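You operate a simulated robot arm through the tools that you are given. There is no shell and no other tool. Be economical: measure what you need, move in short steps, check, and stop when the job is done.

You are at the controls of a simulated two-armed robot. One attempt, no reset.

JOB
Brush the specks off the deck under the round pan, then refit pan and ring.
Fine: turn the pan lock to lock on before the pan comes off, lay the pan on the white board, turn the lock to free when the pan is back; brush back on the board; locking switches the balance off, so switch it on again. Other keys and knobs, the mouse and the wooden box on the rollers stay as they are. Where these are worked on the way, their far stop is far enough and under half their travel is too little: yellow knob marked pan lock.

Only the result counts: the job must be done as asked and must still hold three seconds after the hand-in. Knocking over, shifting, dropping, spilling or breaking anything else fails it.

ROBOT AND FRAMES
Two 7-joint arms with fingered hands on one trunk, on a base that drives. Base frame: it is fixed to the floor where the robot stands at the start and does not move with it; the origin is under the middle of the robot, x ahead of it, y to its left, z up. Lengths are in mm, angles in rad, forces in N, time in s.
The left shoulder is at the start at [59, 174, 1065], the right one opposite. With the tool pointing down near the work surface each hand reaches from about 260 to 740 mm from the robot's upright axis, wherever it stands, measured 20 degrees to its own side. Places, roughly: black knob on control unit [400, 300, 800]; blue knob marked corner [500, 300, 900]; green slider on control unit [400, 300, 800]; key marked on on green-key balance [400, 700, 900]; key marked on on round-pan balance [400, 300, 900]; key marked print on green-key balance [400, 500, 900]; key marked ref on round-pan balance [400, 100, 900]; key marked store on round-pan balance [400, 100, 900]; key marked tare on green-key balance [400, 600, 900]; key marked tare on round-pan balance [400, 200, 900]; key marked zero on green-key balance [400, 600, 900]; key marked zero on round-pan balance [400, 200, 900]; latch of trim box [500, -500, 800]; left foot of green-key balance [400, 700, 800]; left foot of round-pan balance [600, 300, 900]; low balance with round pan [500, 200, 800]. Payload 3.8 kg a hand.
The TCP of each hand is the grasp point between the finger pads, 26 mm short of the fingertips. In the tool frame z runs along the fingers and y along their closing line. Largest opening 132 mm; the body of the gripper starts 73 mm behind the TCP. The gripper is a hand of 3 fingers: y runs from the thumb to the fingers, the wrist lies at [0, 0, -224] in the tool frame, and closing takes about 1.5 s.
Orientation is that of the tool frame in the base frame, as a unit quaternion [x, y, z, w]. With the fingers straight down and closing along the base's y, the tool's x points along the base's -x, its y along +y and its z along -z.

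CONTROLS
- The arms move only by the tool step_arm. It takes "left_deltas", "right_deltas" or both (then of equal length, played together; a hand with none holds still); each is a list that holds one entry, the list of rows, each a list of 6 numbers: the shift along the base's x, y, z in mm, then the turn, a rotation vector about the base's x, y, z in rad. In form: [[[x, y, z, ax, ay, az], ...]]. A call has 1 to 8 rows; each row is the pose to reach, as a shift and turn from the pose commanded when the call began. "left_claw" and "right_claw" are, for a hand that has rows, the gripper command, from -1 (shut) to 1 (fully open), values between in proportion, set as the call begins (left out, the last holds). Rows are played at 5 a second. More than 50 mm and 0.15 rad between two rows, or a gripper value outside its range, and nothing of the call is played. Where a pose cannot be reached the arm comes as near as it can. A force on the tool above 50 N (or 10 N above the force at the start of the call, whichever is more), or a blocked arm, ends the call early, and 0.2 s more pass. Each finger travels about 108 mm/s and halts on what it meets, pressing with about 25 N; the grip force reading is that of the motor and also rises with nothing between the fingers. The clock runs only during rows and for 0.2 s after the last one: add rows that repeat a pose to give the fingers time. It gives the time, the measured TCP pose, the force on the tool (base axes), the opening and the grip force at its end, in the units of the frame above (readings bear some noise), with the torque about the TCP (base axes, N m) and any sound that the robot's microphone picked up.
- Cameras (640 x 400 px; columns grow to the right, rows downward): "scene" is now at [172.3, 35, 986.5]; the picture's right is [0.40, -0.91, 0.00], its down [0.06, 0.03, -1.00] and it looks along [0.91, 0.40, 0.07] (base axes); focal length 214 px, centre (320, 200). "left" rides on the left gripper at [-61, 3, -92] in its tool frame; the picture's right is [-0.05, -1.00, 0.00], its down [0.83, -0.04, -0.56] and it looks along [0.55, -0.03, 0.83] (tool axes); focal length 230 px, centre (320, 200). "right" rides on the right gripper at [62, 3, -92] in its tool frame; the picture's right is [-0.05, 1.00, 0.00], its down [-0.83, -0.04, -0.56] and it looks along [-0.55, -0.03, 0.83] (tool axes); focal length 230 px, centre (320, 200). There is no depth. A picture from a camera that has moved, and an enlarged one, comes with that camera's place and axes in the base frame and with its lens. The place of the scene camera against the robot may be out by one fixed shift of up to 12 mm in any direction.
- capture(camera): a new picture of that camera. The clock stands still meanwhile.
- slide_trunk(by): slides the trunk up (or, below 0, down) by that many mm; the arms and the scene camera ride with it, the base frame stays. It gives what a move gives, with no picture.
- base_move(legs): drives the robot by 1 to 6 legs, each [ahead, left, turn to the left] in mm, mm and rad, along the robot's own axes; the way and the turn of a leg run together, so that a leg with both is an arc; at most 1500 mm and 3.142 rad a leg. The arms and the cameras ride along, it lands a little off, and it stops where it bumps. It gives what a move gives.
- set_fingers(finger1, finger2, thumb_bend, hand): sets how far each is bent, from 0 (flat) to 100 (curled in); at 30 the hand is open as for a grip, at 70 the pads meet at the TCP. One left out holds its place. A second passes; each finger stops where it meets its share of the squeeze, and holds until it gets a number again. A gripper value or a shape takes the hand back. It gives what a move gives, with no picture; readings hold the bend of each and the force on the fingers (four entries, about 0 where the hand has none), thumb and palm.
- preshape(shape, hand): the hand has 3 fingers and takes this shape, open, in about a second: jaw (thumb against the fingers, like two jaws); tri (thumb and two fingers); tip (a fingertip pinch); poke (one finger out to press); point (the index stretched); flat (the hand flat); cup (the hand cupped); fist (a fist). The gripper value then closes the fingers along that shape, each until it touches; the sizes above hold for jaw. It gives what a move gives, with no picture.
- pan_tilt(pan, tilt): turns the head with the scene camera to pan (to the left, within 1.047 rad either way) and tilt (down, from -0.506 to 1.204), counted from straight ahead of the robot. It gives what a move gives.
- inspect(camera, box): a new picture of the part [left, top, right, bottom] of that camera's present view, enlarged. The clock stands still meanwhile.
- sign_off(): hands the job in; it is judged then, once.

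Work in short steps. Places have to be worked out from the pictures, the camera data and where the tool is seen: move nearer, look again, correct. Check each grasp and each placing, and mend what went wrong. You have 120 turns and 108 pictures in all, those below and enlarged ones among them. Open the grippers and draw the arms clear of the work before you hand the job in, unless the task says otherwise; then end with one line.

The tools are called after ">>>" as a command line: name --argument value ..., lists and objects as JSON in quotes. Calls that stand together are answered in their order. step_arm: Moves the arms, as the interface text tells. Its arguments: {"type":"object","properties":{"left_deltas":{"type":"array"},"left_claw":{"type":"number"},"right_deltas":{"type":"array"},"right_claw":{"type":"number"}},"required":[]} The other tools are called the same way: slide_trunk (by) slides the trunk up or down; preshape (shape, hand) gives the hand a shape; set_fingers (finger1, finger2, thumb_bend, hand) moves the fingers one by one; base_move (legs) drives the base; pan_tilt (pan, tilt) turns the head that bears the scene camera; capture (camera) takes a picture; inspect (camera, box) takes an enlarged picture of a part of a camera's view; sign_off () hands the job in.

At the start:

```text
time_s: 0.0
left_position: [253.6, 272.2, 1136.5]
left_tcp_rot: [0.0, 1.0, 0.0, 0.001]
left_wrist_force: [0.4, -0.2, -0.6]
left_wrist_torque: [0.0, 0.01, -0.02]
left_width: 132.1
left_gripper_force: 0.0
left_shape: jaw
left_bend: [30.0, 30.0, 30.0]
left_finger forces: [0.0, 0.1, 0.0, 0.0, 0.0, 0.0]
right_position: [368.9, 43.6, 1091.7]
right_tcp_rot: [0.0, 1.0, 0.0, 0.001]
right_wrist_force: [-0.6, -1.1, 1.2]
right_wrist_torque: [0.02, 0.0, -0.01]
right_width: 132.0
right_gripper_force: 0.1
right_shape: jaw
right_bend: [30.0, 30.0, 30.0]
right_finger forces: [0.0, 0.0, 0.0, 0.0, 0.0, 0.0]
trunk travel left (down, up): [-375.0, 107.0]
robot x, y, heading: [-0.0, 0.9, -0.002]
head pan, tilt: [0.417, -0.068]
```

scene: 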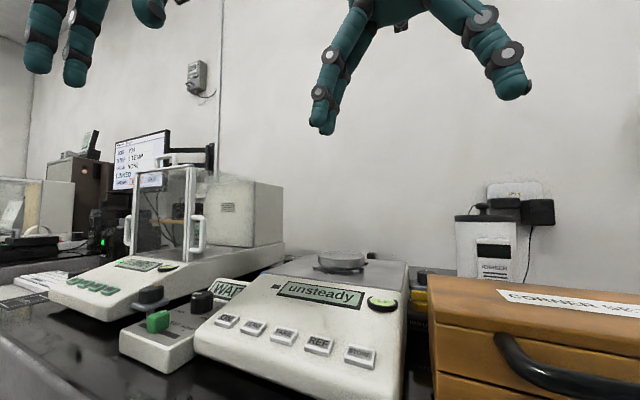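
right: 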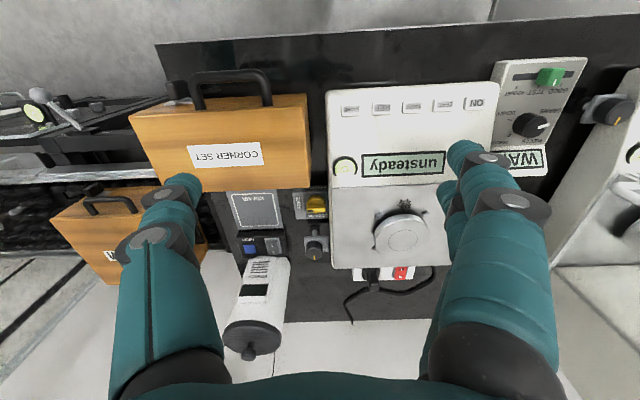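
left: 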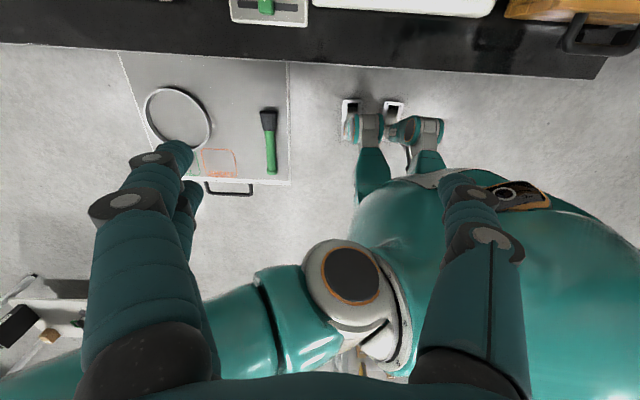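

I'll look around first: tilt the head down to see the balance and the board with ring and brush.

>>> pan_tilt --pan 0.42 --tilt 0.6

>>> capture --camera "scene"

>>> inspect --camera "right" --box '[220, 70, 480, 300]'

>>> inspect --camera "left" --box '[100, 40, 320, 210]'

```text
time_s: 1.1
left_position: [254.5, 273.1, 1137.1]
left_tcp_rot: [-0.001, 1.0, 0.0, 0.001]
left_wrist_force: [0.3, -0.1, 0.2]
left_wrist_torque: [0.0, 0.01, -0.01]
left_width: 131.9
left_gripper_force: 0.0
left_shape: jaw
left_bend: [30.0, 30.0, 30.0]
left_finger forces: [0.1, 0.0, 0.0, 0.0, 0.1, 0.0]
right_position: [369.5, 42.9, 1092.7]
right_tcp_rot: [0.0, 1.0, 0.0, 0.001]
right_wrist_force: [-0.6, -0.6, -0.4]
right_wrist_torque: [-0.03, 0.04, -0.04]
right_width: 131.9
right_gripper_force: 0.1
right_shape: jaw
right_bend: [30.0, 30.0, 30.0]
right_finger forces: [0.0, 0.0, 0.0, 0.0, 0.0, 0.0]
trunk travel left (down, up): [-375.0, 107.0]
robot x, y, heading: [1.2, -0.4, -0.002]
head pan, tilt: [0.421, 0.6]
```

```text
104 pictures are left
camera scene: at [172.4, 35.5, 925.3], right [0.41, -0.91, 0.0], down [-0.52, -0.23, -0.83], along [0.75, 0.34, -0.56], focal length 214 px, centre (320, 200)
```

scene: 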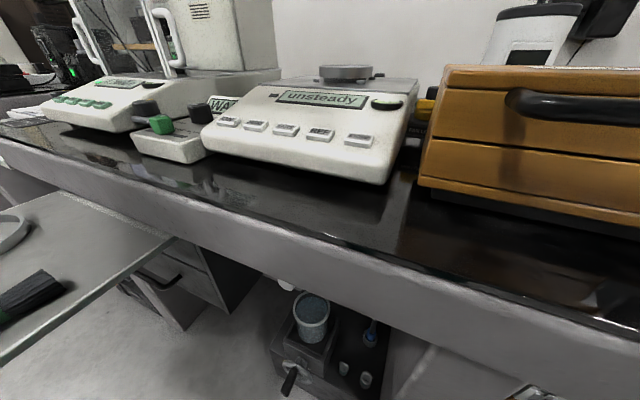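

```text
1.74 times, centred on (350, 185) of right
camera zoom: at [307.4, 46.6, 1182.5], right [0.05, 1.0, 0.0], down [0.83, -0.04, 0.56], along [0.55, -0.03, -0.83], focal length 400 px, centre (268, 226)
```

zoom: 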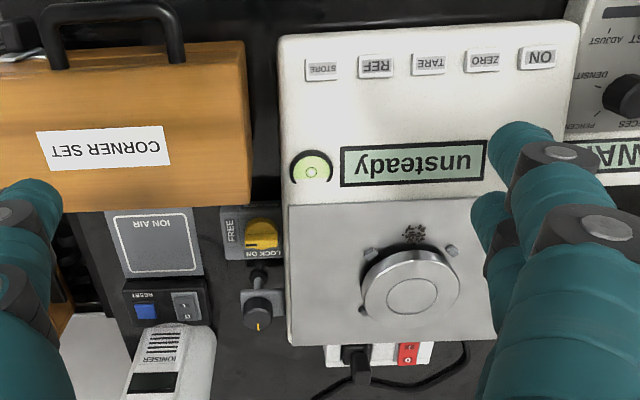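

```text
2.35 times, centred on (210, 125) of left
camera zoom: at [314.3, 275.1, 1228.4], right [0.05, -1.0, 0.0], down [-0.83, -0.05, 0.55], along [-0.55, -0.03, -0.83], focal length 541 px, centre (579, 376)
```

zoom: 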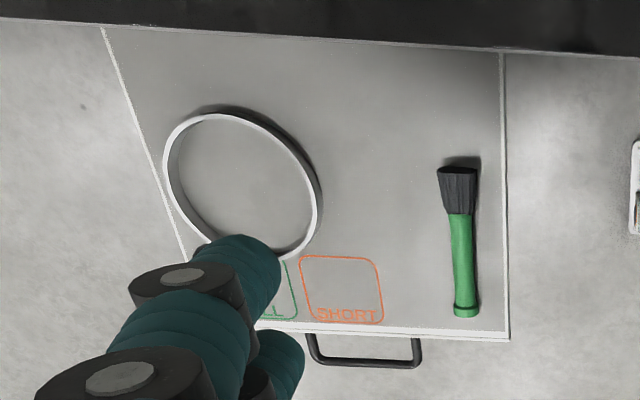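

The pan sits near [562,166,900], board z≈690 with brush and ring. I zoom in on the knob, pan and specks.

>>> inspect --camera "right" --box '[295, 175, 365, 270]'

>>> inspect --camera "right" --box '[340, 190, 450, 275]'

>>> inspect --camera "scene" --box '[200, 40, 450, 190]'

```text
4.21 times, centred on (330, 222) of right
camera zoom: at [307.4, 46.6, 1182.5], right [0.05, 1.0, 0.0], down [0.83, -0.04, 0.56], along [0.55, -0.03, -0.83], focal length 969 px, centre (278, 105)
```

zoom: 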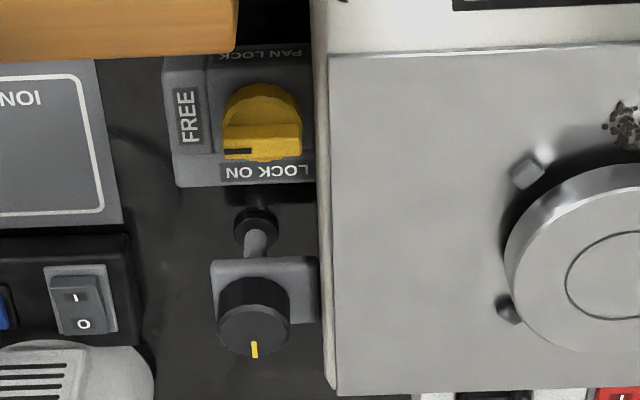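

```text
4.71 times, centred on (395, 232) of right
camera zoom: at [307.4, 46.6, 1182.5], right [0.05, 1.0, 0.0], down [0.83, -0.04, 0.56], along [0.55, -0.03, -0.83], focal length 1083 px, centre (-33, 47)
```

zoom: 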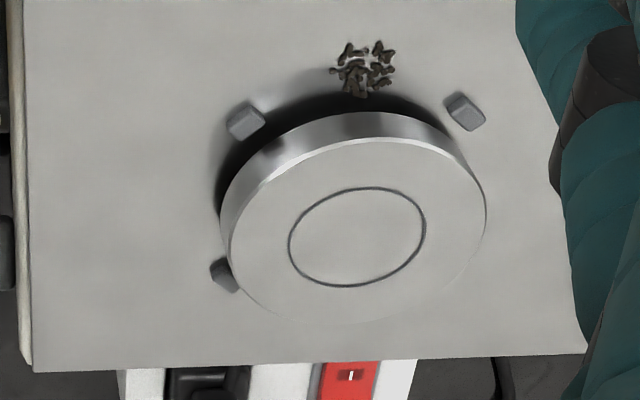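

```text
2.56 times, centred on (325, 115) of scene
camera zoom: at [172.4, 35.5, 925.3], right [0.41, -0.91, 0.0], down [-0.52, -0.23, -0.83], along [0.75, 0.34, -0.56], focal length 549 px, centre (307, 418)
```

zoom: 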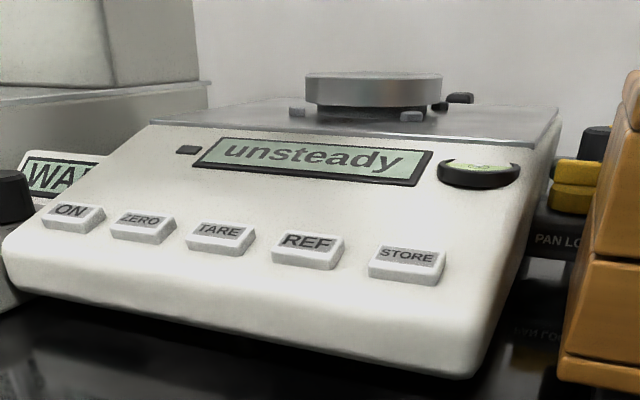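

Knob pointer is at FREE (toward -y), LOCK ON is toward +x; knob top ≈[518,30,870]. I shape the right hand to a fingertip pinch and look at what it looks like, while moving it over the knob.

>>> preshape --hand "right" --shape "tip"

>>> step_arm --right_deltas '[[[20, -3, 0, 0, 0, -0.14], [40, -6, -10, 0, 0, -0.28], [60, -8, -20, 0, 0, -0.42], [80, -10, -30, 0, 0, -0.56], [100, -12, -40, 0, 0, -0.7], [120, -13, -50, 0, 0, -0.84], [140, -14, -60, 0, 0, -0.98], [149, -14, -70, 0, 0, -1.12]]]'

>>> step_arm --right_deltas '[[[0, 0, -10, 0, 0, -0.14], [0, 0, -20, 0, 0, -0.28], [0, 0, -30, 0, 0, -0.42], [0, 0, -40, 0, 0, -0.45]]]'

>>> capture --camera "right"

>>> capture --camera "scene"

```text
time_s: 1.9
left_position: [253.4, 273.4, 1136.9]
left_tcp_rot: [-0.001, 1.0, -0.001, 0.001]
left_wrist_force: [-0.2, -0.1, -0.2]
left_wrist_torque: [0.0, 0.03, 0.02]
left_width: 132.0
left_gripper_force: 0.1
left_shape: jaw
left_bend: [30.0, 30.0, 30.0]
left_finger forces: [0.0, 0.0, 0.1, 0.0, 0.0, 0.0]
right_position: [368.5, 43.4, 1092.1]
right_tcp_rot: [0.0, 1.0, 0.0, 0.0]
right_wrist_force: [-0.7, -0.2, -0.2]
right_wrist_torque: [-0.02, -0.01, -0.02]
right_width: 131.9
right_gripper_force: 0.0
right_shape: tip
right_bend: [30.0, 30.0, 30.0]
right_finger forces: [0.0, 0.0, 0.0, 0.1, 0.0, 0.0]
trunk travel left (down, up): [-375.0, 107.0]
robot x, y, heading: [-1.8, -0.2, -0.003]
head pan, tilt: [0.421, 0.6]
```

```text
time_s: 3.8
left_position: [254.1, 272.1, 1137.4]
left_tcp_rot: [-0.001, 1.0, 0.0, 0.0]
left_wrist_force: [0.0, -0.2, -0.1]
left_wrist_torque: [-0.01, 0.02, 0.02]
left_width: 131.8
left_gripper_force: 0.1
left_shape: jaw
left_bend: [30.0, 30.0, 30.0]
left_finger forces: [0.1, 0.0, 0.1, 0.1, 0.0, 0.0]
right_position: [517.7, 28.1, 1021.7]
right_tcp_rot: [0.532, 0.846, 0.0, 0.001]
right_wrist_force: [0.4, 0.2, -1.0]
right_wrist_torque: [0.05, -0.01, 0.0]
right_width: 131.8
right_gripper_force: 0.1
right_shape: tip
right_bend: [30.0, 30.0, 30.0]
right_finger forces: [0.0, 0.0, 0.1, 0.0, 0.1, 0.0]
trunk travel left (down, up): [-375.0, 107.0]
robot x, y, heading: [1.6, 0.5, 0.0]
head pan, tilt: [0.421, 0.6]
```

```text
time_s: 4.8
left_position: [253.9, 273.7, 1136.3]
left_tcp_rot: [-0.001, 1.0, 0.001, 0.002]
left_wrist_force: [0.1, 0.4, 0.7]
left_wrist_torque: [0.0, 0.0, 0.0]
left_width: 132.1
left_gripper_force: 0.1
left_shape: jaw
left_bend: [30.0, 30.0, 30.0]
left_finger forces: [0.0, 0.1, 0.1, 0.0, 0.0, 0.1]
right_position: [516.2, 29.5, 982.1]
right_tcp_rot: [0.707, 0.707, 0.001, 0.0]
right_wrist_force: [0.2, -0.3, 0.3]
right_wrist_torque: [-0.01, 0.0, -0.04]
right_width: 132.0
right_gripper_force: 0.0
right_shape: tip
right_bend: [30.0, 30.0, 30.0]
right_finger forces: [0.1, 0.0, 0.0, 0.0, 0.0, 0.1]
trunk travel left (down, up): [-375.0, 107.0]
robot x, y, heading: [-0.4, 3.0, -0.003]
head pan, tilt: [0.421, 0.6]
```

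```text
98 pictures are left
camera right: at [520.2, 90.3, 1073.4], right [1.0, -0.05, 0.0], down [-0.04, -0.83, 0.56], along [-0.03, -0.55, -0.83], focal length 230 px, centre (320, 200)
```

right: 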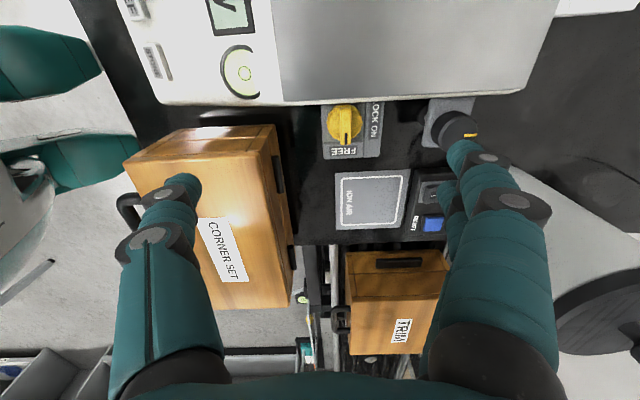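

```text
97 pictures are left
camera scene: at [172.4, 35.5, 925.2], right [0.41, -0.91, 0.0], down [-0.52, -0.23, -0.83], along [0.75, 0.34, -0.56], focal length 214 px, centre (320, 200)
```

scene: 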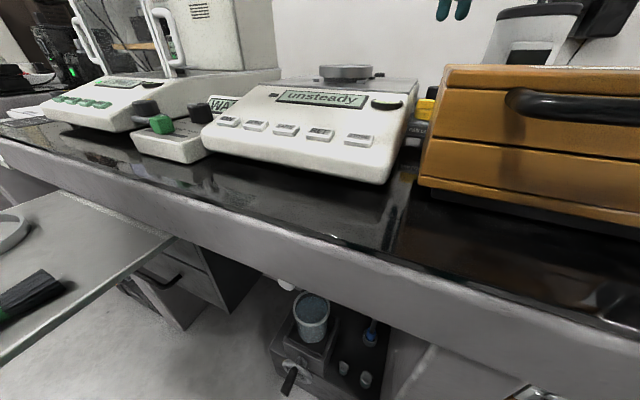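

The knob is seen below, ahead of the hand's current centre. Zooming for a precise fix.

>>> inspect --camera "right" --box '[290, 80, 400, 170]'

>>> inspect --camera "scene" --box '[380, 60, 480, 160]'

```text
4.44 times, centred on (345, 125) of right
camera zoom: at [520.2, 90.3, 1073.4], right [1.0, -0.05, 0.0], down [-0.04, -0.83, 0.56], along [-0.03, -0.55, -0.83], focal length 1022 px, centre (209, 533)
```

zoom: 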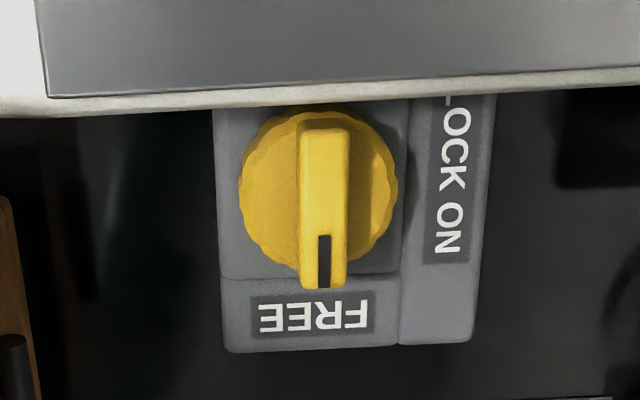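

```text
4.00 times, centred on (430, 110) of scene
camera zoom: at [172.4, 35.5, 925.2], right [0.41, -0.91, 0.0], down [-0.52, -0.23, -0.83], along [0.75, 0.34, -0.56], focal length 858 px, centre (-120, 560)
```

zoom: 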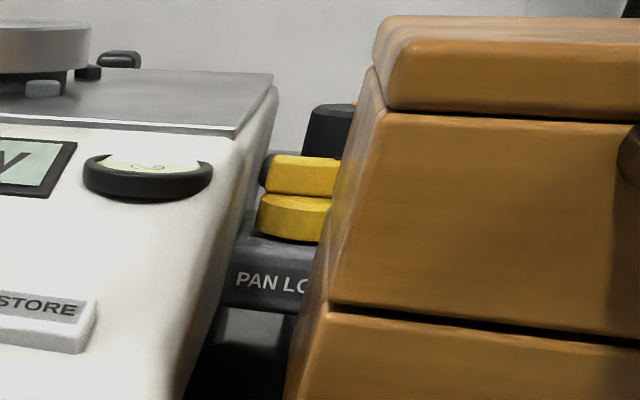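

Bar of the knob is clear: centre ≈[543,28], top z≈855, along y. I move over it, narrow the pinch, and look again.

>>> step_arm --right_deltas '[[[13, -1, -15, 0, 0, 0], [25, -1, -35, 0, 0, 0], [25, -1, -50, 0, 0, 0], [25, -1, -50, 0, 0, 0], [25, -1, -50, 0, 0, 0]]]' --right_claw -0.3

>>> capture --camera "right"

>>> capture --camera "scene"

```text
time_s: 6.0
left_position: [252.9, 271.4, 1136.9]
left_tcp_rot: [-0.001, 1.0, 0.0, 0.0]
left_wrist_force: [-0.6, -0.4, 0.2]
left_wrist_torque: [0.02, -0.02, 0.02]
left_width: 132.0
left_gripper_force: 0.1
left_shape: jaw
left_bend: [30.0, 30.0, 30.0]
left_finger forces: [0.0, 0.0, 0.0, 0.1, 0.0, 0.0]
right_position: [541.7, 28.1, 932.0]
right_tcp_rot: [0.707, 0.708, 0.0, -0.001]
right_wrist_force: [-0.4, 0.5, 0.3]
right_wrist_torque: [-0.04, 0.0, -0.01]
right_width: 46.4
right_gripper_force: 0.1
right_shape: tip
right_bend: [73.0, 73.0, 70.0]
right_finger forces: [0.0, 0.0, 0.0, 0.0, 0.0, 0.0]
trunk travel left (down, up): [-375.0, 107.0]
robot x, y, heading: [-0.2, 2.2, -0.003]
head pan, tilt: [0.421, 0.6]
```

```text
94 pictures are left
camera right: at [545.4, 89.7, 1021.9], right [1.0, -0.05, 0.0], down [-0.04, -0.83, 0.56], along [-0.03, -0.55, -0.83], focal length 230 px, centre (320, 200)
```

right: 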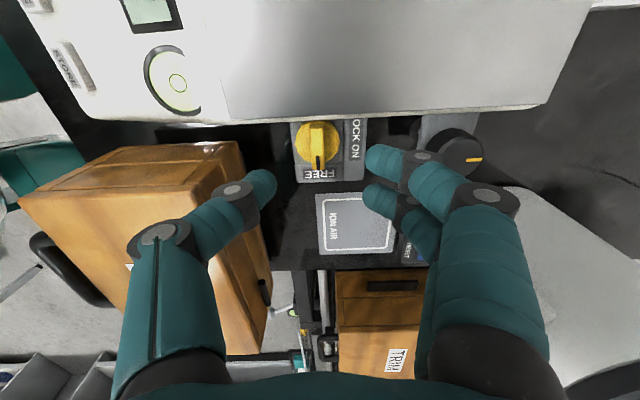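

```text
93 pictures are left
camera scene: at [172.4, 35.5, 925.2], right [0.41, -0.91, 0.0], down [-0.52, -0.23, -0.83], along [0.75, 0.34, -0.56], focal length 214 px, centre (320, 200)
```

scene: 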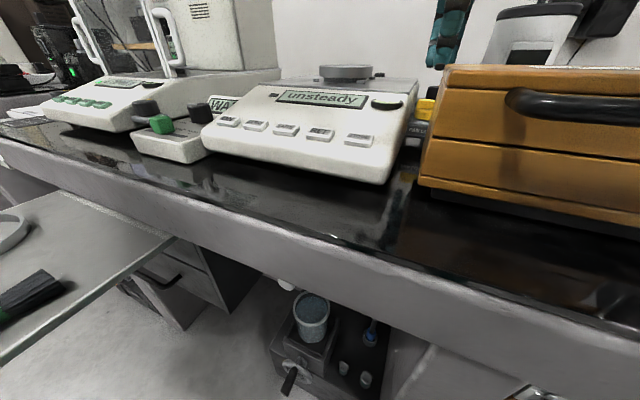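

A pinch's outward-leaning knuckles could hit the balance edge. A single straight finger pushing the bar's end looks better; I raise, try the poke shape and view it.

>>> step_arm --right_deltas '[[[0, -10, 20, 0, 0, 0], [0, -20, 45, 0, 0, 0]]]'

>>> preshape --hand "right" --shape "poke"

>>> pan_tilt --pan 0.1 --tilt 0.0

>>> capture --camera "right"

>>> capture --camera "scene"

```text
time_s: 6.5
left_position: [252.7, 271.4, 1137.3]
left_tcp_rot: [-0.001, 1.0, 0.001, 0.0]
left_wrist_force: [0.4, 0.1, -0.4]
left_wrist_torque: [-0.01, -0.02, 0.01]
left_width: 132.0
left_gripper_force: 0.1
left_shape: jaw
left_bend: [30.0, 30.0, 30.0]
left_finger forces: [0.0, 0.0, 0.0, 0.1, 0.1, 0.1]
right_position: [542.7, 10.2, 978.4]
right_tcp_rot: [0.706, 0.708, 0.001, 0.0]
right_wrist_force: [1.2, 0.6, 0.5]
right_wrist_torque: [0.0, -0.01, -0.01]
right_width: 46.6
right_gripper_force: 0.1
right_shape: tip
right_bend: [73.0, 73.0, 70.0]
right_finger forces: [0.0, 0.1, 0.0, 0.0, 0.1, 0.1]
trunk travel left (down, up): [-375.0, 107.0]
robot x, y, heading: [0.8, -1.9, -0.002]
head pan, tilt: [0.421, 0.6]
```

```text
time_s: 7.5
left_position: [253.6, 272.7, 1137.3]
left_tcp_rot: [-0.001, 1.0, 0.001, 0.001]
left_wrist_force: [0.5, 0.4, -0.6]
left_wrist_torque: [0.02, 0.0, 0.02]
left_width: 131.8
left_gripper_force: 0.1
left_shape: jaw
left_bend: [30.0, 30.0, 30.0]
left_finger forces: [0.0, 0.1, 0.1, 0.0, 0.1, 0.0]
right_position: [543.3, 8.2, 977.6]
right_tcp_rot: [0.706, 0.708, 0.001, 0.0]
right_wrist_force: [0.7, -0.2, 0.1]
right_wrist_torque: [-0.02, -0.01, 0.03]
right_width: 0.0
right_gripper_force: 0.1
right_shape: poke
right_bend: [100.0, 100.0, 45.0]
right_finger forces: [0.1, 0.0, 0.0, 0.0, 0.0, 0.1]
trunk travel left (down, up): [-375.0, 107.0]
robot x, y, heading: [-2.0, 1.1, -0.001]
head pan, tilt: [0.421, 0.6]
```

```text
time_s: 8.4
left_position: [255.2, 273.3, 1137.0]
left_tcp_rot: [-0.001, 1.0, 0.0, 0.001]
left_wrist_force: [0.6, 0.5, 0.8]
left_wrist_torque: [-0.01, -0.02, 0.0]
left_width: 132.3
left_gripper_force: 0.1
left_shape: jaw
left_bend: [30.0, 30.0, 30.0]
left_finger forces: [0.0, 0.0, 0.0, 0.0, 0.0, 0.1]
right_position: [544.0, 9.1, 977.9]
right_tcp_rot: [0.707, 0.707, 0.0, 0.0]
right_wrist_force: [0.3, 1.1, 0.1]
right_wrist_torque: [0.01, -0.02, 0.03]
right_width: 0.4
right_gripper_force: 0.0
right_shape: poke
right_bend: [100.0, 100.0, 45.0]
right_finger forces: [0.0, 0.0, 0.0, 0.0, 0.0, 0.0]
trunk travel left (down, up): [-375.0, 107.0]
robot x, y, heading: [-4.2, 1.4, -0.0]
head pan, tilt: [0.099, 0.0]
```

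```text
92 pictures are left
camera right: at [545.7, 69.8, 1069.0], right [1.0, -0.05, 0.0], down [-0.04, -0.83, 0.56], along [-0.03, -0.55, -0.83], focal length 230 px, centre (320, 200)
```

right: 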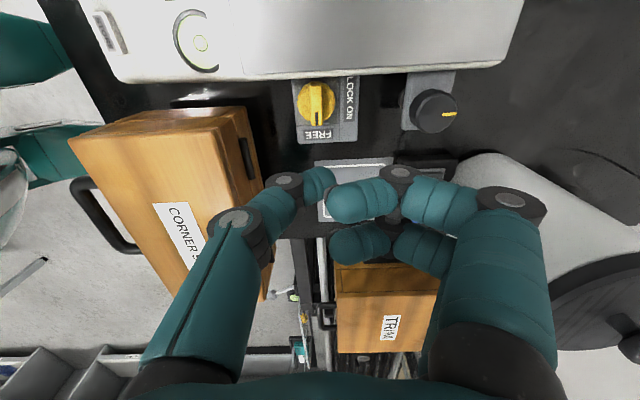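

```text
91 pictures are left
camera scene: at [181.3, 8.4, 980.3], right [0.1, -0.99, 0.0], down [0.0, 0.0, -1.0], along [0.99, 0.1, 0.0], focal length 214 px, centre (320, 200)
```

scene: 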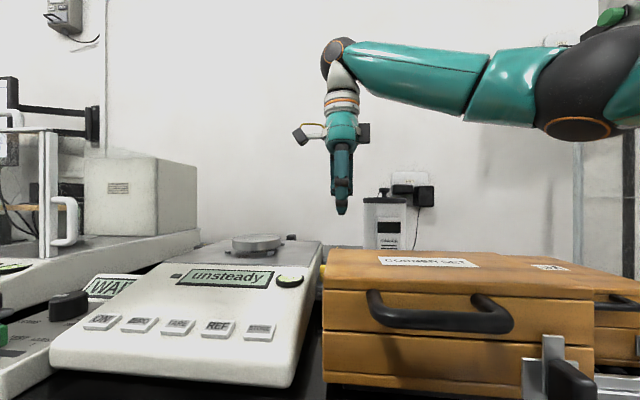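

Poke curls the fingers. The thumb alone, straight (bend 30), fingers curled, can serve as a pusher; I set that and turn the hand so the palm lies on the -y (free) side of the knob.

>>> set_fingers --hand "right" --finger1 100 --finger2 100 --thumb_bend 30

>>> step_arm --right_deltas '[[[0, -15, 10, 0, 0, -0.14], [0, -30, 20, 0, 0, -0.28], [0, -45, 20, 0, 0, -0.42], [0, -55, 20, 0, 0, -0.56], [0, -60, 20, 0, 0, -0.7], [0, -65, 20, 0, 0, -0.84], [0, -70, 20, 0, 0, -0.98], [0, -75, 20, 0, 0, -1.12]]]'

>>> step_arm --right_deltas '[[[0, 0, 0, 0, 0, -0.14], [0, 0, 0, 0, 0, -0.28], [0, 0, 0, 0, 0, -0.42], [0, 0, 0, 0, 0, -0.45], [0, 0, 0, 0, 0, -0.45]]]'

>>> capture --camera "right"

>>> capture --camera "scene"

```text
time_s: 9.4
left_position: [253.1, 271.9, 1136.9]
left_tcp_rot: [0.0, 1.0, 0.0, 0.001]
left_wrist_force: [0.6, 1.0, -0.1]
left_wrist_torque: [0.0, -0.03, -0.03]
left_width: 131.6
left_gripper_force: 0.0
left_shape: jaw
left_bend: [30.0, 30.0, 30.0]
left_finger forces: [0.1, 0.0, 0.1, 0.1, 0.1, 0.0]
right_position: [542.6, 9.3, 978.0]
right_tcp_rot: [0.707, 0.707, 0.0, 0.001]
right_wrist_force: [1.6, -0.4, -0.3]
right_wrist_torque: [0.03, -0.01, -0.01]
right_width: 57.6
right_gripper_force: 0.0
right_shape: fingers
right_bend: [100.0, 100.0, 30.0]
right_finger forces: [0.1, 0.1, 0.0, 0.0, 0.0, 0.0]
trunk travel left (down, up): [-375.0, 107.0]
robot x, y, heading: [1.6, 0.0, 0.002]
head pan, tilt: [0.099, 0.0]
```

```text
time_s: 11.2
left_position: [253.8, 271.6, 1137.0]
left_tcp_rot: [0.0, 1.0, 0.001, 0.001]
left_wrist_force: [0.3, -0.5, 0.1]
left_wrist_torque: [-0.01, 0.03, -0.02]
left_width: 132.1
left_gripper_force: 0.0
left_shape: jaw
left_bend: [30.0, 30.0, 30.0]
left_finger forces: [0.1, 0.0, 0.1, 0.0, 0.0, 0.0]
right_position: [542.8, -66.6, 997.6]
right_tcp_rot: [0.975, 0.222, 0.0, -0.001]
right_wrist_force: [0.8, 0.8, 0.1]
right_wrist_torque: [0.0, 0.01, 0.0]
right_width: 57.8
right_gripper_force: 0.0
right_shape: fingers
right_bend: [100.0, 100.0, 30.0]
right_finger forces: [0.0, 0.0, 0.1, 0.0, 0.0, 0.0]
trunk travel left (down, up): [-375.0, 107.0]
robot x, y, heading: [-2.9, 0.4, 0.001]
head pan, tilt: [0.099, 0.0]
```

```text
time_s: 12.4
left_position: [253.8, 271.4, 1136.9]
left_tcp_rot: [-0.001, 1.0, 0.001, 0.0]
left_wrist_force: [0.2, 1.0, 0.1]
left_wrist_torque: [-0.03, 0.01, 0.03]
left_width: 131.8
left_gripper_force: 0.1
left_shape: jaw
left_bend: [30.0, 30.0, 30.0]
left_finger forces: [0.1, 0.0, 0.0, 0.0, 0.0, 0.1]
right_position: [543.5, -64.5, 996.3]
right_tcp_rot: [1.0, 0.001, 0.0, 0.0]
right_wrist_force: [0.7, -0.9, -0.3]
right_wrist_torque: [-0.01, 0.03, 0.01]
right_width: 57.9
right_gripper_force: 0.0
right_shape: fingers
right_bend: [100.0, 100.0, 30.0]
right_finger forces: [0.0, 0.0, 0.1, 0.0, 0.0, 0.0]
trunk travel left (down, up): [-375.0, 107.0]
robot x, y, heading: [0.2, 1.0, -0.002]
head pan, tilt: [0.099, 0.0]
```

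```text
90 pictures are left
camera right: at [604.7, -69.2, 1086.7], right [-0.05, -1.0, 0.0], down [-0.83, 0.04, 0.56], along [-0.55, 0.03, -0.83], focal length 230 px, centre (320, 200)
```

right: 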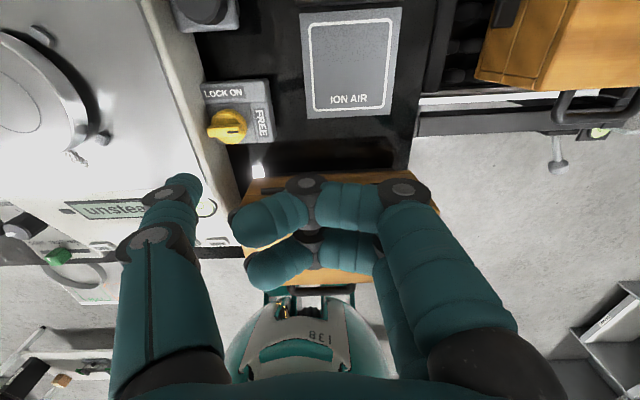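

```text
89 pictures are left
camera scene: at [181.3, 8.3, 980.4], right [0.1, -1.0, 0.0], down [0.0, 0.0, -1.0], along [1.0, 0.1, 0.0], focal length 214 px, centre (320, 200)
```

scene: 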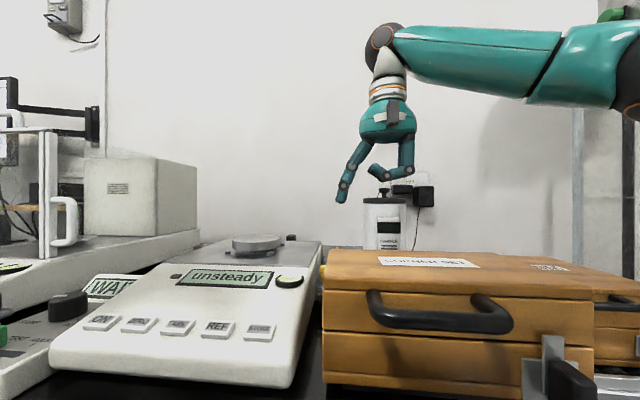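

Thumb tip is ~75 mm to +y of the TCP, about 26 below. I zoom for the knob's fix from this view.

>>> inspect --camera "right" --box '[150, 70, 290, 210]'

```text
2.86 times, centred on (220, 140) of right
camera zoom: at [604.7, -69.2, 1086.7], right [-0.05, -1.0, 0.0], down [-0.83, 0.04, 0.56], along [-0.55, 0.03, -0.83], focal length 657 px, centre (606, 371)
```

zoom: 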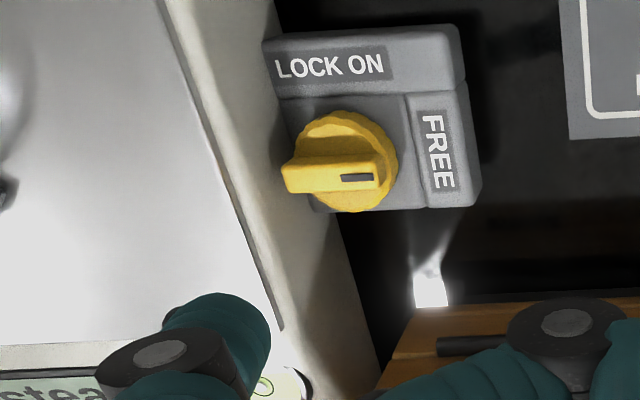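

Knob bar top fixed at [540, 29.4, 861], half length 17. Box back face x≈461. I move the thumb tip to the box-side of the pointer end: TCP ≈[518,-57,880].

>>> step_arm --right_deltas '[[[-12, 4, -20, 0, 0, 0], [-25, 9, -50, 0, 0, 0], [-25, 9, -80, 0, 0, 0], [-25, 9, -100, 0, 0, 0], [-25, 9, -113, 0, 0, 0]]]'

>>> inspect --camera "right" --box '[100, 50, 340, 220]'

>>> inspect --camera "scene" --box '[230, 150, 430, 290]'

```text
time_s: 13.7
left_position: [252.6, 271.0, 1136.8]
left_tcp_rot: [-0.001, 1.0, -0.001, 0.002]
left_wrist_force: [-0.2, -0.6, -0.7]
left_wrist_torque: [-0.01, 0.01, 0.01]
left_width: 132.1
left_gripper_force: 0.0
left_shape: jaw
left_bend: [30.0, 30.0, 30.0]
left_finger forces: [0.1, 0.0, 0.0, 0.1, 0.0, 0.0]
right_position: [517.8, -57.7, 882.9]
right_tcp_rot: [1.0, 0.001, -0.001, 0.001]
right_wrist_force: [0.0, 0.2, 0.2]
right_wrist_torque: [-0.03, 0.03, -0.01]
right_width: 57.6
right_gripper_force: 0.1
right_shape: fingers
right_bend: [100.0, 100.0, 30.0]
right_finger forces: [0.0, 0.0, 0.0, 0.0, 0.0, 0.1]
trunk travel left (down, up): [-375.0, 107.0]
robot x, y, heading: [0.3, 0.8, 0.001]
head pan, tilt: [0.099, 0.0]
```

```text
2.35 times, centred on (220, 135) of right
camera zoom: at [579.7, -61.2, 973.3], right [-0.05, -1.0, 0.0], down [-0.83, 0.04, 0.56], along [-0.55, 0.03, -0.83], focal length 541 px, centre (555, 353)
```

zoom: 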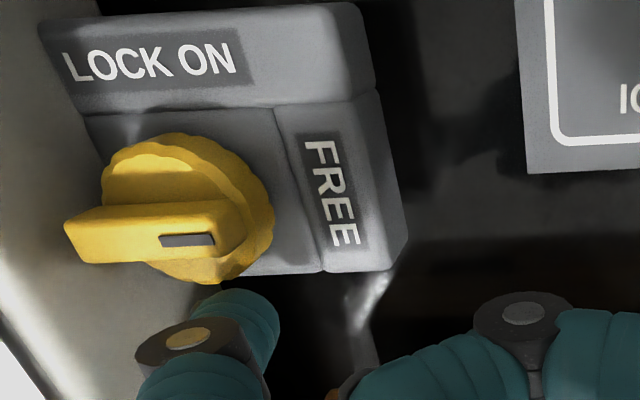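

```text
2.86 times, centred on (330, 220) of scene
camera zoom: at [181.3, 8.3, 980.4], right [0.1, -1.0, 0.0], down [0.0, 0.0, -1.0], along [1.0, 0.1, 0.0], focal length 613 px, centre (291, 143)
```

zoom: 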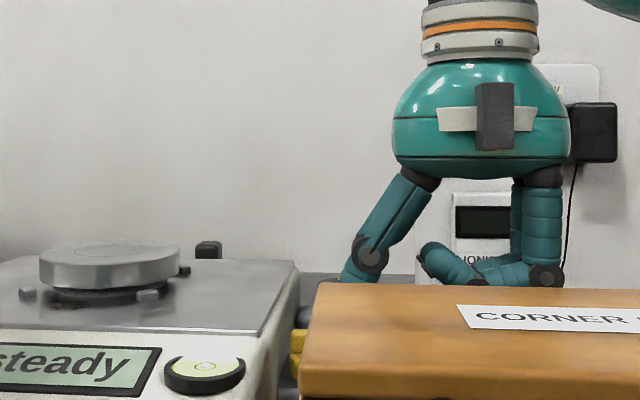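

Thumb tip is beside the bar on the box side. I lower slightly and sweep the pointer end round toward LOCK ON (+x).

>>> step_arm --right_deltas '[[[0, 0, -4, 0, 0, 0], [7, -1, -4, 0, 0, 0], [10.5, -4, -4, 0, 0, 0], [14.5, -7, -4, 0, 0, 0], [20, -8, -4, 0, 0, 0], [26, -7, -4, 0, 0, 0], [31, -4, -4, 0, 0, 0], [35, 1, -4, 0, 0, 0]]]'

>>> inspect --camera "right" --box '[100, 50, 340, 220]'

```text
time_s: 15.4
left_position: [253.1, 271.3, 1136.0]
left_tcp_rot: [0.0, 1.0, -0.001, 0.001]
left_wrist_force: [-0.1, -0.6, 0.2]
left_wrist_torque: [0.02, 0.0, 0.03]
left_width: 131.7
left_gripper_force: 0.1
left_shape: jaw
left_bend: [30.0, 30.0, 30.0]
left_finger forces: [0.0, 0.1, 0.1, 0.0, 0.1, 0.0]
right_position: [551.6, -57.5, 879.3]
right_tcp_rot: [1.0, 0.001, -0.001, -0.001]
right_wrist_force: [-4.9, -5.0, 5.2]
right_wrist_torque: [0.35, 0.06, 0.32]
right_width: 56.1
right_gripper_force: 5.4
right_shape: fingers
right_bend: [100.0, 100.0, 32.0]
right_finger forces: [0.0, 0.0, 0.0, 0.1, 10.6, 0.1]
trunk travel left (down, up): [-375.0, 107.0]
robot x, y, heading: [-2.1, 2.5, 0.001]
head pan, tilt: [0.099, 0.0]
```

```text
2.35 times, centred on (220, 135) of right
camera zoom: at [612.8, -59.6, 971.3], right [-0.05, -1.0, 0.0], down [-0.83, 0.04, 0.55], along [-0.55, 0.03, -0.83], focal length 541 px, centre (555, 353)
```

zoom: 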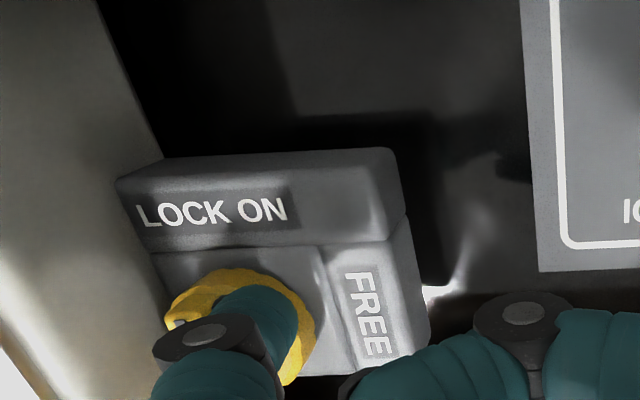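

There's contact force; the thumb hides the bar. I press a bit further in +y, then back off up and away to look.

>>> step_arm --right_deltas '[[[1, 3, 0, 0, 0, 0], [1, 6, 0, 0, 0, 0], [1, 8, 0, 0, 0, 0], [1, 0, 0, 0, 0, 0], [1, -15, 0, 0, 0, 0], [-5, -30, 20, 0, 0, 0]]]'

>>> inspect --camera "right" --box '[80, 50, 320, 220]'

```text
time_s: 16.9
left_position: [253.9, 272.1, 1137.0]
left_tcp_rot: [0.0, 1.0, 0.0, 0.001]
left_wrist_force: [0.1, -0.1, -0.2]
left_wrist_torque: [0.01, -0.03, -0.01]
left_width: 132.0
left_gripper_force: 0.0
left_shape: jaw
left_bend: [30.0, 30.0, 30.0]
left_finger forces: [0.0, 0.1, 0.0, 0.0, 0.0, 0.1]
right_position: [547.5, -87.6, 898.5]
right_tcp_rot: [1.0, 0.0, 0.0, 0.001]
right_wrist_force: [0.2, -0.6, -0.6]
right_wrist_torque: [0.0, 0.0, 0.0]
right_width: 58.0
right_gripper_force: 0.1
right_shape: fingers
right_bend: [100.0, 100.0, 30.0]
right_finger forces: [0.0, 0.0, 0.1, 0.0, 0.0, 0.1]
trunk travel left (down, up): [-375.0, 107.0]
robot x, y, heading: [-6.3, -0.5, -0.003]
head pan, tilt: [0.099, 0.0]
```

```text
2.35 times, centred on (200, 135) of right
camera zoom: at [608.8, -90.2, 989.5], right [-0.05, -1.0, 0.0], down [-0.83, 0.04, 0.56], along [-0.55, 0.03, -0.83], focal length 541 px, centre (602, 353)
```

zoom: 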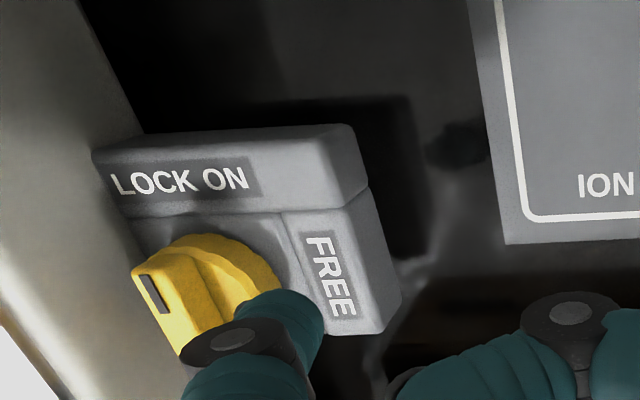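

The bar is now parallel to the block edge, pointing at LOCK ON. I lift the right hand clear and check the display went off.

>>> step_arm --right_deltas '[[[0, -10, 40, 0, 0, 0], [0, -30, 80, 0, 0, 0], [0, -60, 110, 0, 0, 0], [-10, -100, 130, 0, 0, 0], [-20, -145, 140, 0, 0, 0], [-30, -190, 150, 0, 0, 0], [-40, -230, 150, 0, 0, 0]]]'

>>> pan_tilt --pan 0.3 --tilt 0.3

>>> capture --camera "scene"

>>> inspect --camera "left" --box '[100, 40, 320, 210]'

```text
time_s: 18.4
left_position: [252.6, 271.1, 1136.2]
left_tcp_rot: [-0.002, 1.0, 0.0, 0.002]
left_wrist_force: [0.2, -0.1, 0.3]
left_wrist_torque: [-0.02, 0.02, 0.0]
left_width: 132.1
left_gripper_force: 0.1
left_shape: jaw
left_bend: [30.0, 30.0, 30.0]
left_finger forces: [0.0, 0.1, 0.0, 0.1, 0.0, 0.0]
right_position: [507.3, -316.6, 1045.0]
right_tcp_rot: [1.0, 0.002, 0.0, 0.0]
right_wrist_force: [-0.8, 0.0, 0.1]
right_wrist_torque: [0.01, 0.02, 0.03]
right_width: 58.0
right_gripper_force: 0.1
right_shape: fingers
right_bend: [100.0, 100.0, 30.0]
right_finger forces: [0.1, 0.0, 0.0, 0.0, 0.0, 0.0]
trunk travel left (down, up): [-375.0, 107.0]
robot x, y, heading: [4.0, 2.3, 0.002]
head pan, tilt: [0.099, 0.0]
```

```text
time_s: 19.2
left_position: [254.0, 271.9, 1137.4]
left_tcp_rot: [-0.001, 1.0, 0.0, 0.002]
left_wrist_force: [0.6, 0.3, -0.2]
left_wrist_torque: [-0.01, 0.02, -0.04]
left_width: 131.9
left_gripper_force: 0.1
left_shape: jaw
left_bend: [30.0, 30.0, 30.0]
left_finger forces: [0.1, 0.1, 0.0, 0.0, 0.0, 0.0]
right_position: [508.5, -316.6, 1046.8]
right_tcp_rot: [1.0, 0.001, 0.0, 0.0]
right_wrist_force: [0.1, 1.0, 0.3]
right_wrist_torque: [0.01, 0.0, 0.01]
right_width: 57.9
right_gripper_force: 0.0
right_shape: fingers
right_bend: [100.0, 100.0, 30.0]
right_finger forces: [0.1, 0.2, 0.0, 0.1, 0.0, 0.0]
trunk travel left (down, up): [-375.0, 107.0]
robot x, y, heading: [2.2, 1.2, 0.005]
head pan, tilt: [0.3, 0.3]
```

```text
83 pictures are left
camera scene: at [180.9, 26.9, 952.7], right [0.3, -0.96, 0.0], down [-0.28, -0.09, -0.96], along [0.91, 0.28, -0.29], focal length 214 px, centre (320, 200)
```

scene: 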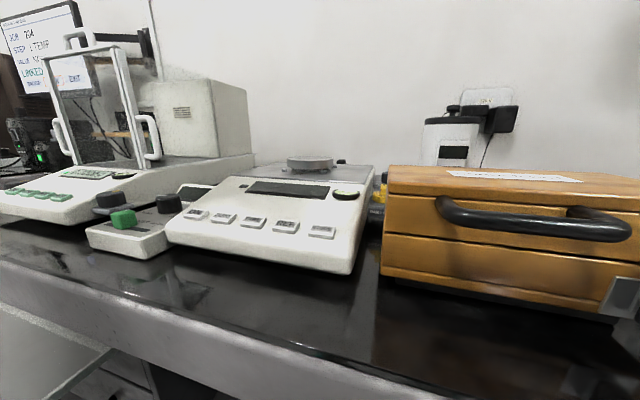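

```text
2.35 times, centred on (210, 125) of left
camera zoom: at [314.3, 275.1, 1228.4], right [0.05, -1.0, 0.0], down [-0.83, -0.05, 0.55], along [-0.55, -0.03, -0.83], focal length 541 px, centre (579, 376)
```

zoom: 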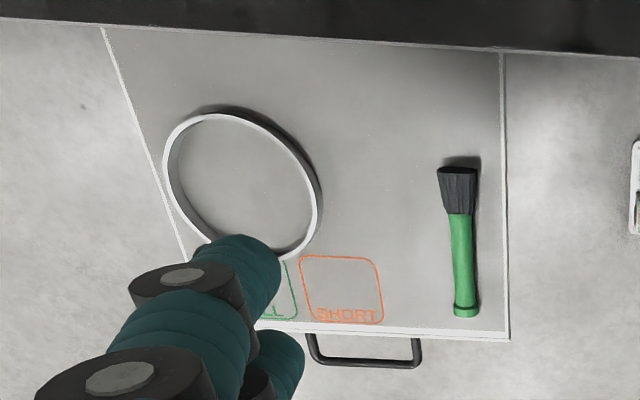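

Display is off and the screen says LOCKED. Now I bring the left hand over the pan for a look.

>>> step_arm --left_deltas '[[[45, -15, -5, 0, 0, 0], [90, -30, -10, 0, 0, 0], [135, -45, -20, 0, 0, 0], [180, -60, -30, 0, 0, 0], [225, -75, -50, 0, 0, 0], [270, -90, -75, 0, 0, 0], [308, -105, -100, 0, 0, 0]]]'

>>> capture --camera "left"

>>> capture --camera "scene"

```text
refused: row 5 steps farther than a row can; nothing moved
```

```text
81 pictures are left
camera left: at [314.3, 275.1, 1228.4], right [0.05, -1.0, 0.0], down [-0.83, -0.05, 0.55], along [-0.55, -0.03, -0.83], focal length 230 px, centre (320, 200)
```

left: 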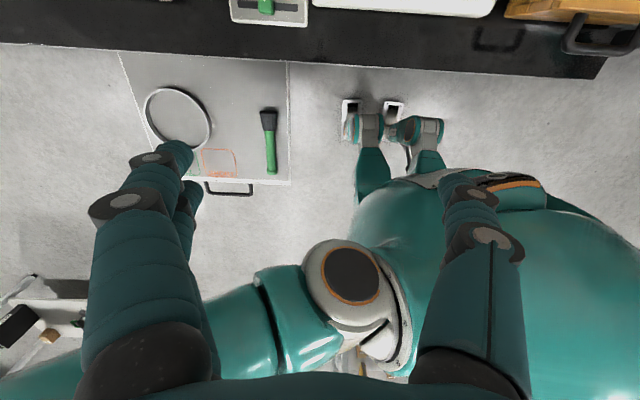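

```text
80 pictures are left
camera scene: at [180.9, 26.9, 952.7], right [0.3, -0.96, 0.0], down [-0.28, -0.09, -0.96], along [0.91, 0.28, -0.29], focal length 214 px, centre (320, 200)
```

scene: 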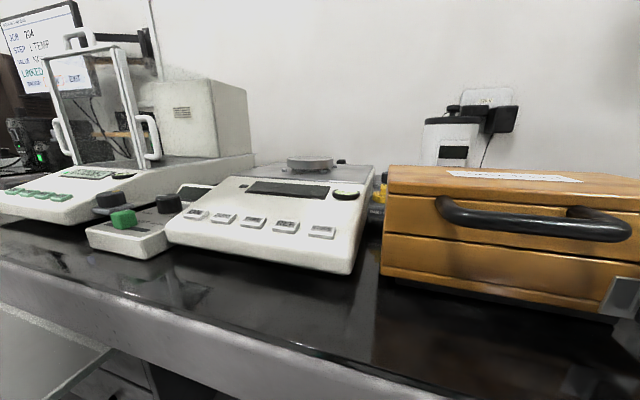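

Step too long; I use smaller steps.

>>> step_arm --left_deltas '[[[40, -14, -5, 0, 0, 0], [80, -28, -10, 0, 0, 0], [120, -42, -20, 0, 0, 0], [160, -56, -30, 0, 0, 0], [200, -70, -45, 0, 0, 0], [240, -84, -60, 0, 0, 0], [278, -95, -80, 0, 0, 0], [308, -105, -110, 0, 0, 0]]]'

>>> capture --camera "left"

>>> capture --camera "scene"

```text
time_s: 21.1
left_position: [493.8, 209.5, 1077.4]
left_tcp_rot: [-0.002, 1.0, -0.001, 0.0]
left_wrist_force: [-0.1, 0.3, -0.3]
left_wrist_torque: [0.0, -0.02, 0.0]
left_width: 131.8
left_gripper_force: 0.1
left_shape: jaw
left_bend: [30.0, 30.0, 30.0]
left_finger forces: [0.0, 0.0, 0.1, 0.0, 0.1, 0.1]
left hand out of reach, approached as far as the arm can: row 6, 7, 8
right_position: [507.9, -315.5, 1046.5]
right_tcp_rot: [1.0, 0.001, 0.0, 0.0]
right_wrist_force: [-0.3, -0.1, 0.4]
right_wrist_torque: [0.02, 0.0, -0.02]
right_width: 58.0
right_gripper_force: 0.0
right_shape: fingers
right_bend: [100.0, 100.0, 30.0]
right_finger forces: [0.1, 0.0, 0.0, 0.0, 0.0, 0.0]
trunk travel left (down, up): [-375.0, 107.0]
robot x, y, heading: [-1.5, 2.8, 0.002]
head pan, tilt: [0.3, 0.3]
```

```text
79 pictures are left
camera left: at [554.3, 212.1, 1168.6], right [0.06, -1.0, 0.0], down [-0.83, -0.05, 0.55], along [-0.55, -0.03, -0.83], focal length 230 px, centre (320, 200)
```

left: 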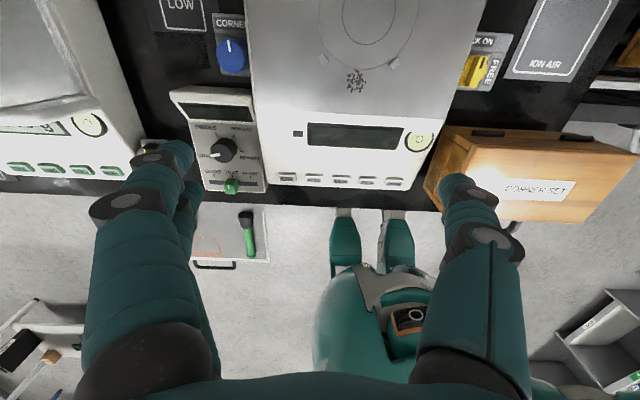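

```text
78 pictures are left
camera scene: at [180.9, 27.0, 952.7], right [0.3, -0.96, 0.0], down [-0.28, -0.09, -0.96], along [0.91, 0.28, -0.3], focal length 214 px, centre (320, 200)
```

scene: 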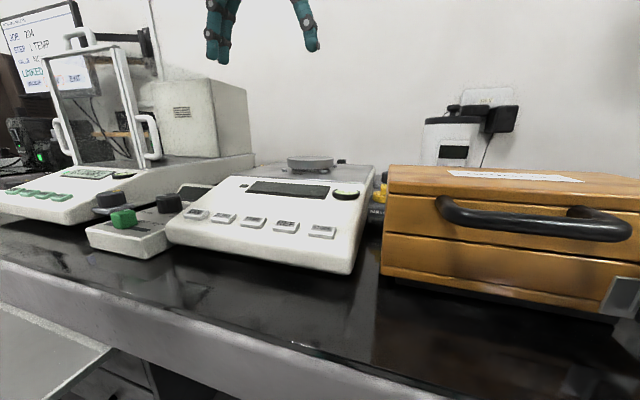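

Out of reach at that height; I lower first, then move forward.

>>> step_arm --left_deltas '[[[0, 0, -40, 0, 0, 0]]]'

```text
time_s: 21.4
left_position: [492.9, 212.1, 1038.8]
left_tcp_rot: [-0.001, 1.0, 0.0, 0.001]
left_wrist_force: [-0.1, 0.0, 0.2]
left_wrist_torque: [0.01, 0.0, 0.0]
left_width: 131.8
left_gripper_force: 0.0
left_shape: jaw
left_bend: [30.0, 30.0, 30.0]
left_finger forces: [0.0, 0.1, 0.1, 0.0, 0.0, 0.0]
right_position: [509.4, -318.0, 1045.9]
right_tcp_rot: [1.0, 0.001, 0.0, 0.0]
right_wrist_force: [-0.2, 0.6, -1.0]
right_wrist_torque: [0.03, 0.02, 0.01]
right_width: 57.9
right_gripper_force: 0.1
right_shape: fingers
right_bend: [100.0, 100.0, 30.0]
right_finger forces: [0.0, 0.0, 0.1, 0.1, 0.0, 0.1]
trunk travel left (down, up): [-375.0, 107.0]
robot x, y, heading: [-0.6, 0.7, 0.001]
head pan, tilt: [0.3, 0.3]
```

Deltas start from the reached pose. Next down to ~1000 and forward over the pan.

>>> step_arm --left_deltas '[[[10, -10, -30, 0, 0, 0], [30, -22, -35, 0, 0, 0], [50, -34, -40, 0, 0, 0], [68, -46, -40, 0, 0, 0]]]'

>>> capture --camera "left"

>>> inspect --camera "scene" --box '[190, 20, 410, 220]'

```text
time_s: 22.4
left_position: [505.0, 204.9, 1008.1]
left_tcp_rot: [-0.002, 1.0, 0.0, 0.0]
left_wrist_force: [0.5, 0.0, 0.2]
left_wrist_torque: [-0.01, -0.03, -0.01]
left_width: 132.0
left_gripper_force: 0.1
left_shape: jaw
left_bend: [30.0, 30.0, 30.0]
left_finger forces: [0.1, 0.0, 0.0, 0.1, 0.1, 0.0]
left hand out of reach, approached as far as the arm can: row 1, 2, 3, 4
right_position: [508.2, -316.8, 1047.4]
right_tcp_rot: [1.0, 0.001, 0.001, 0.0]
right_wrist_force: [0.0, -0.2, 1.1]
right_wrist_torque: [0.0, 0.02, 0.02]
right_width: 58.0
right_gripper_force: 0.0
right_shape: fingers
right_bend: [100.0, 100.0, 30.0]
right_finger forces: [0.0, 0.0, 0.0, 0.0, 0.1, 0.0]
trunk travel left (down, up): [-375.0, 107.0]
robot x, y, heading: [-1.5, 1.2, 0.007]
head pan, tilt: [0.3, 0.3]
```

```text
77 pictures are left
camera left: at [565.3, 207.1, 1100.1], right [0.06, -1.0, 0.0], down [-0.83, -0.05, 0.55], along [-0.55, -0.03, -0.83], focal length 230 px, centre (320, 200)
```

left: 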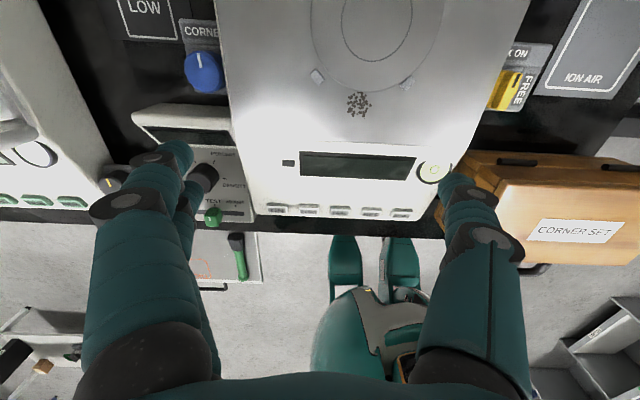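

```text
2.00 times, centred on (300, 120) of scene
camera zoom: at [180.8, 27.0, 952.7], right [0.3, -0.96, 0.0], down [-0.28, -0.09, -0.96], along [0.91, 0.28, -0.3], focal length 429 px, centre (360, 360)
```

zoom: 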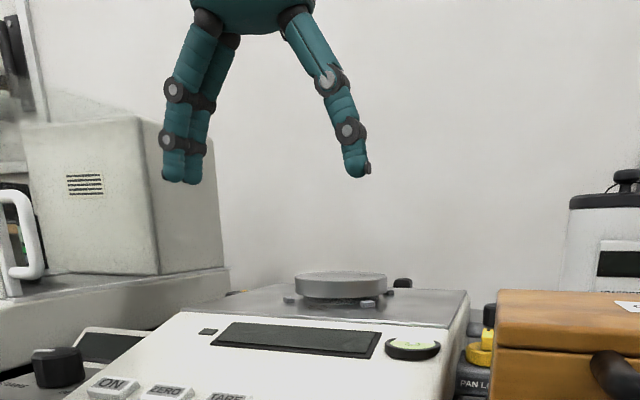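

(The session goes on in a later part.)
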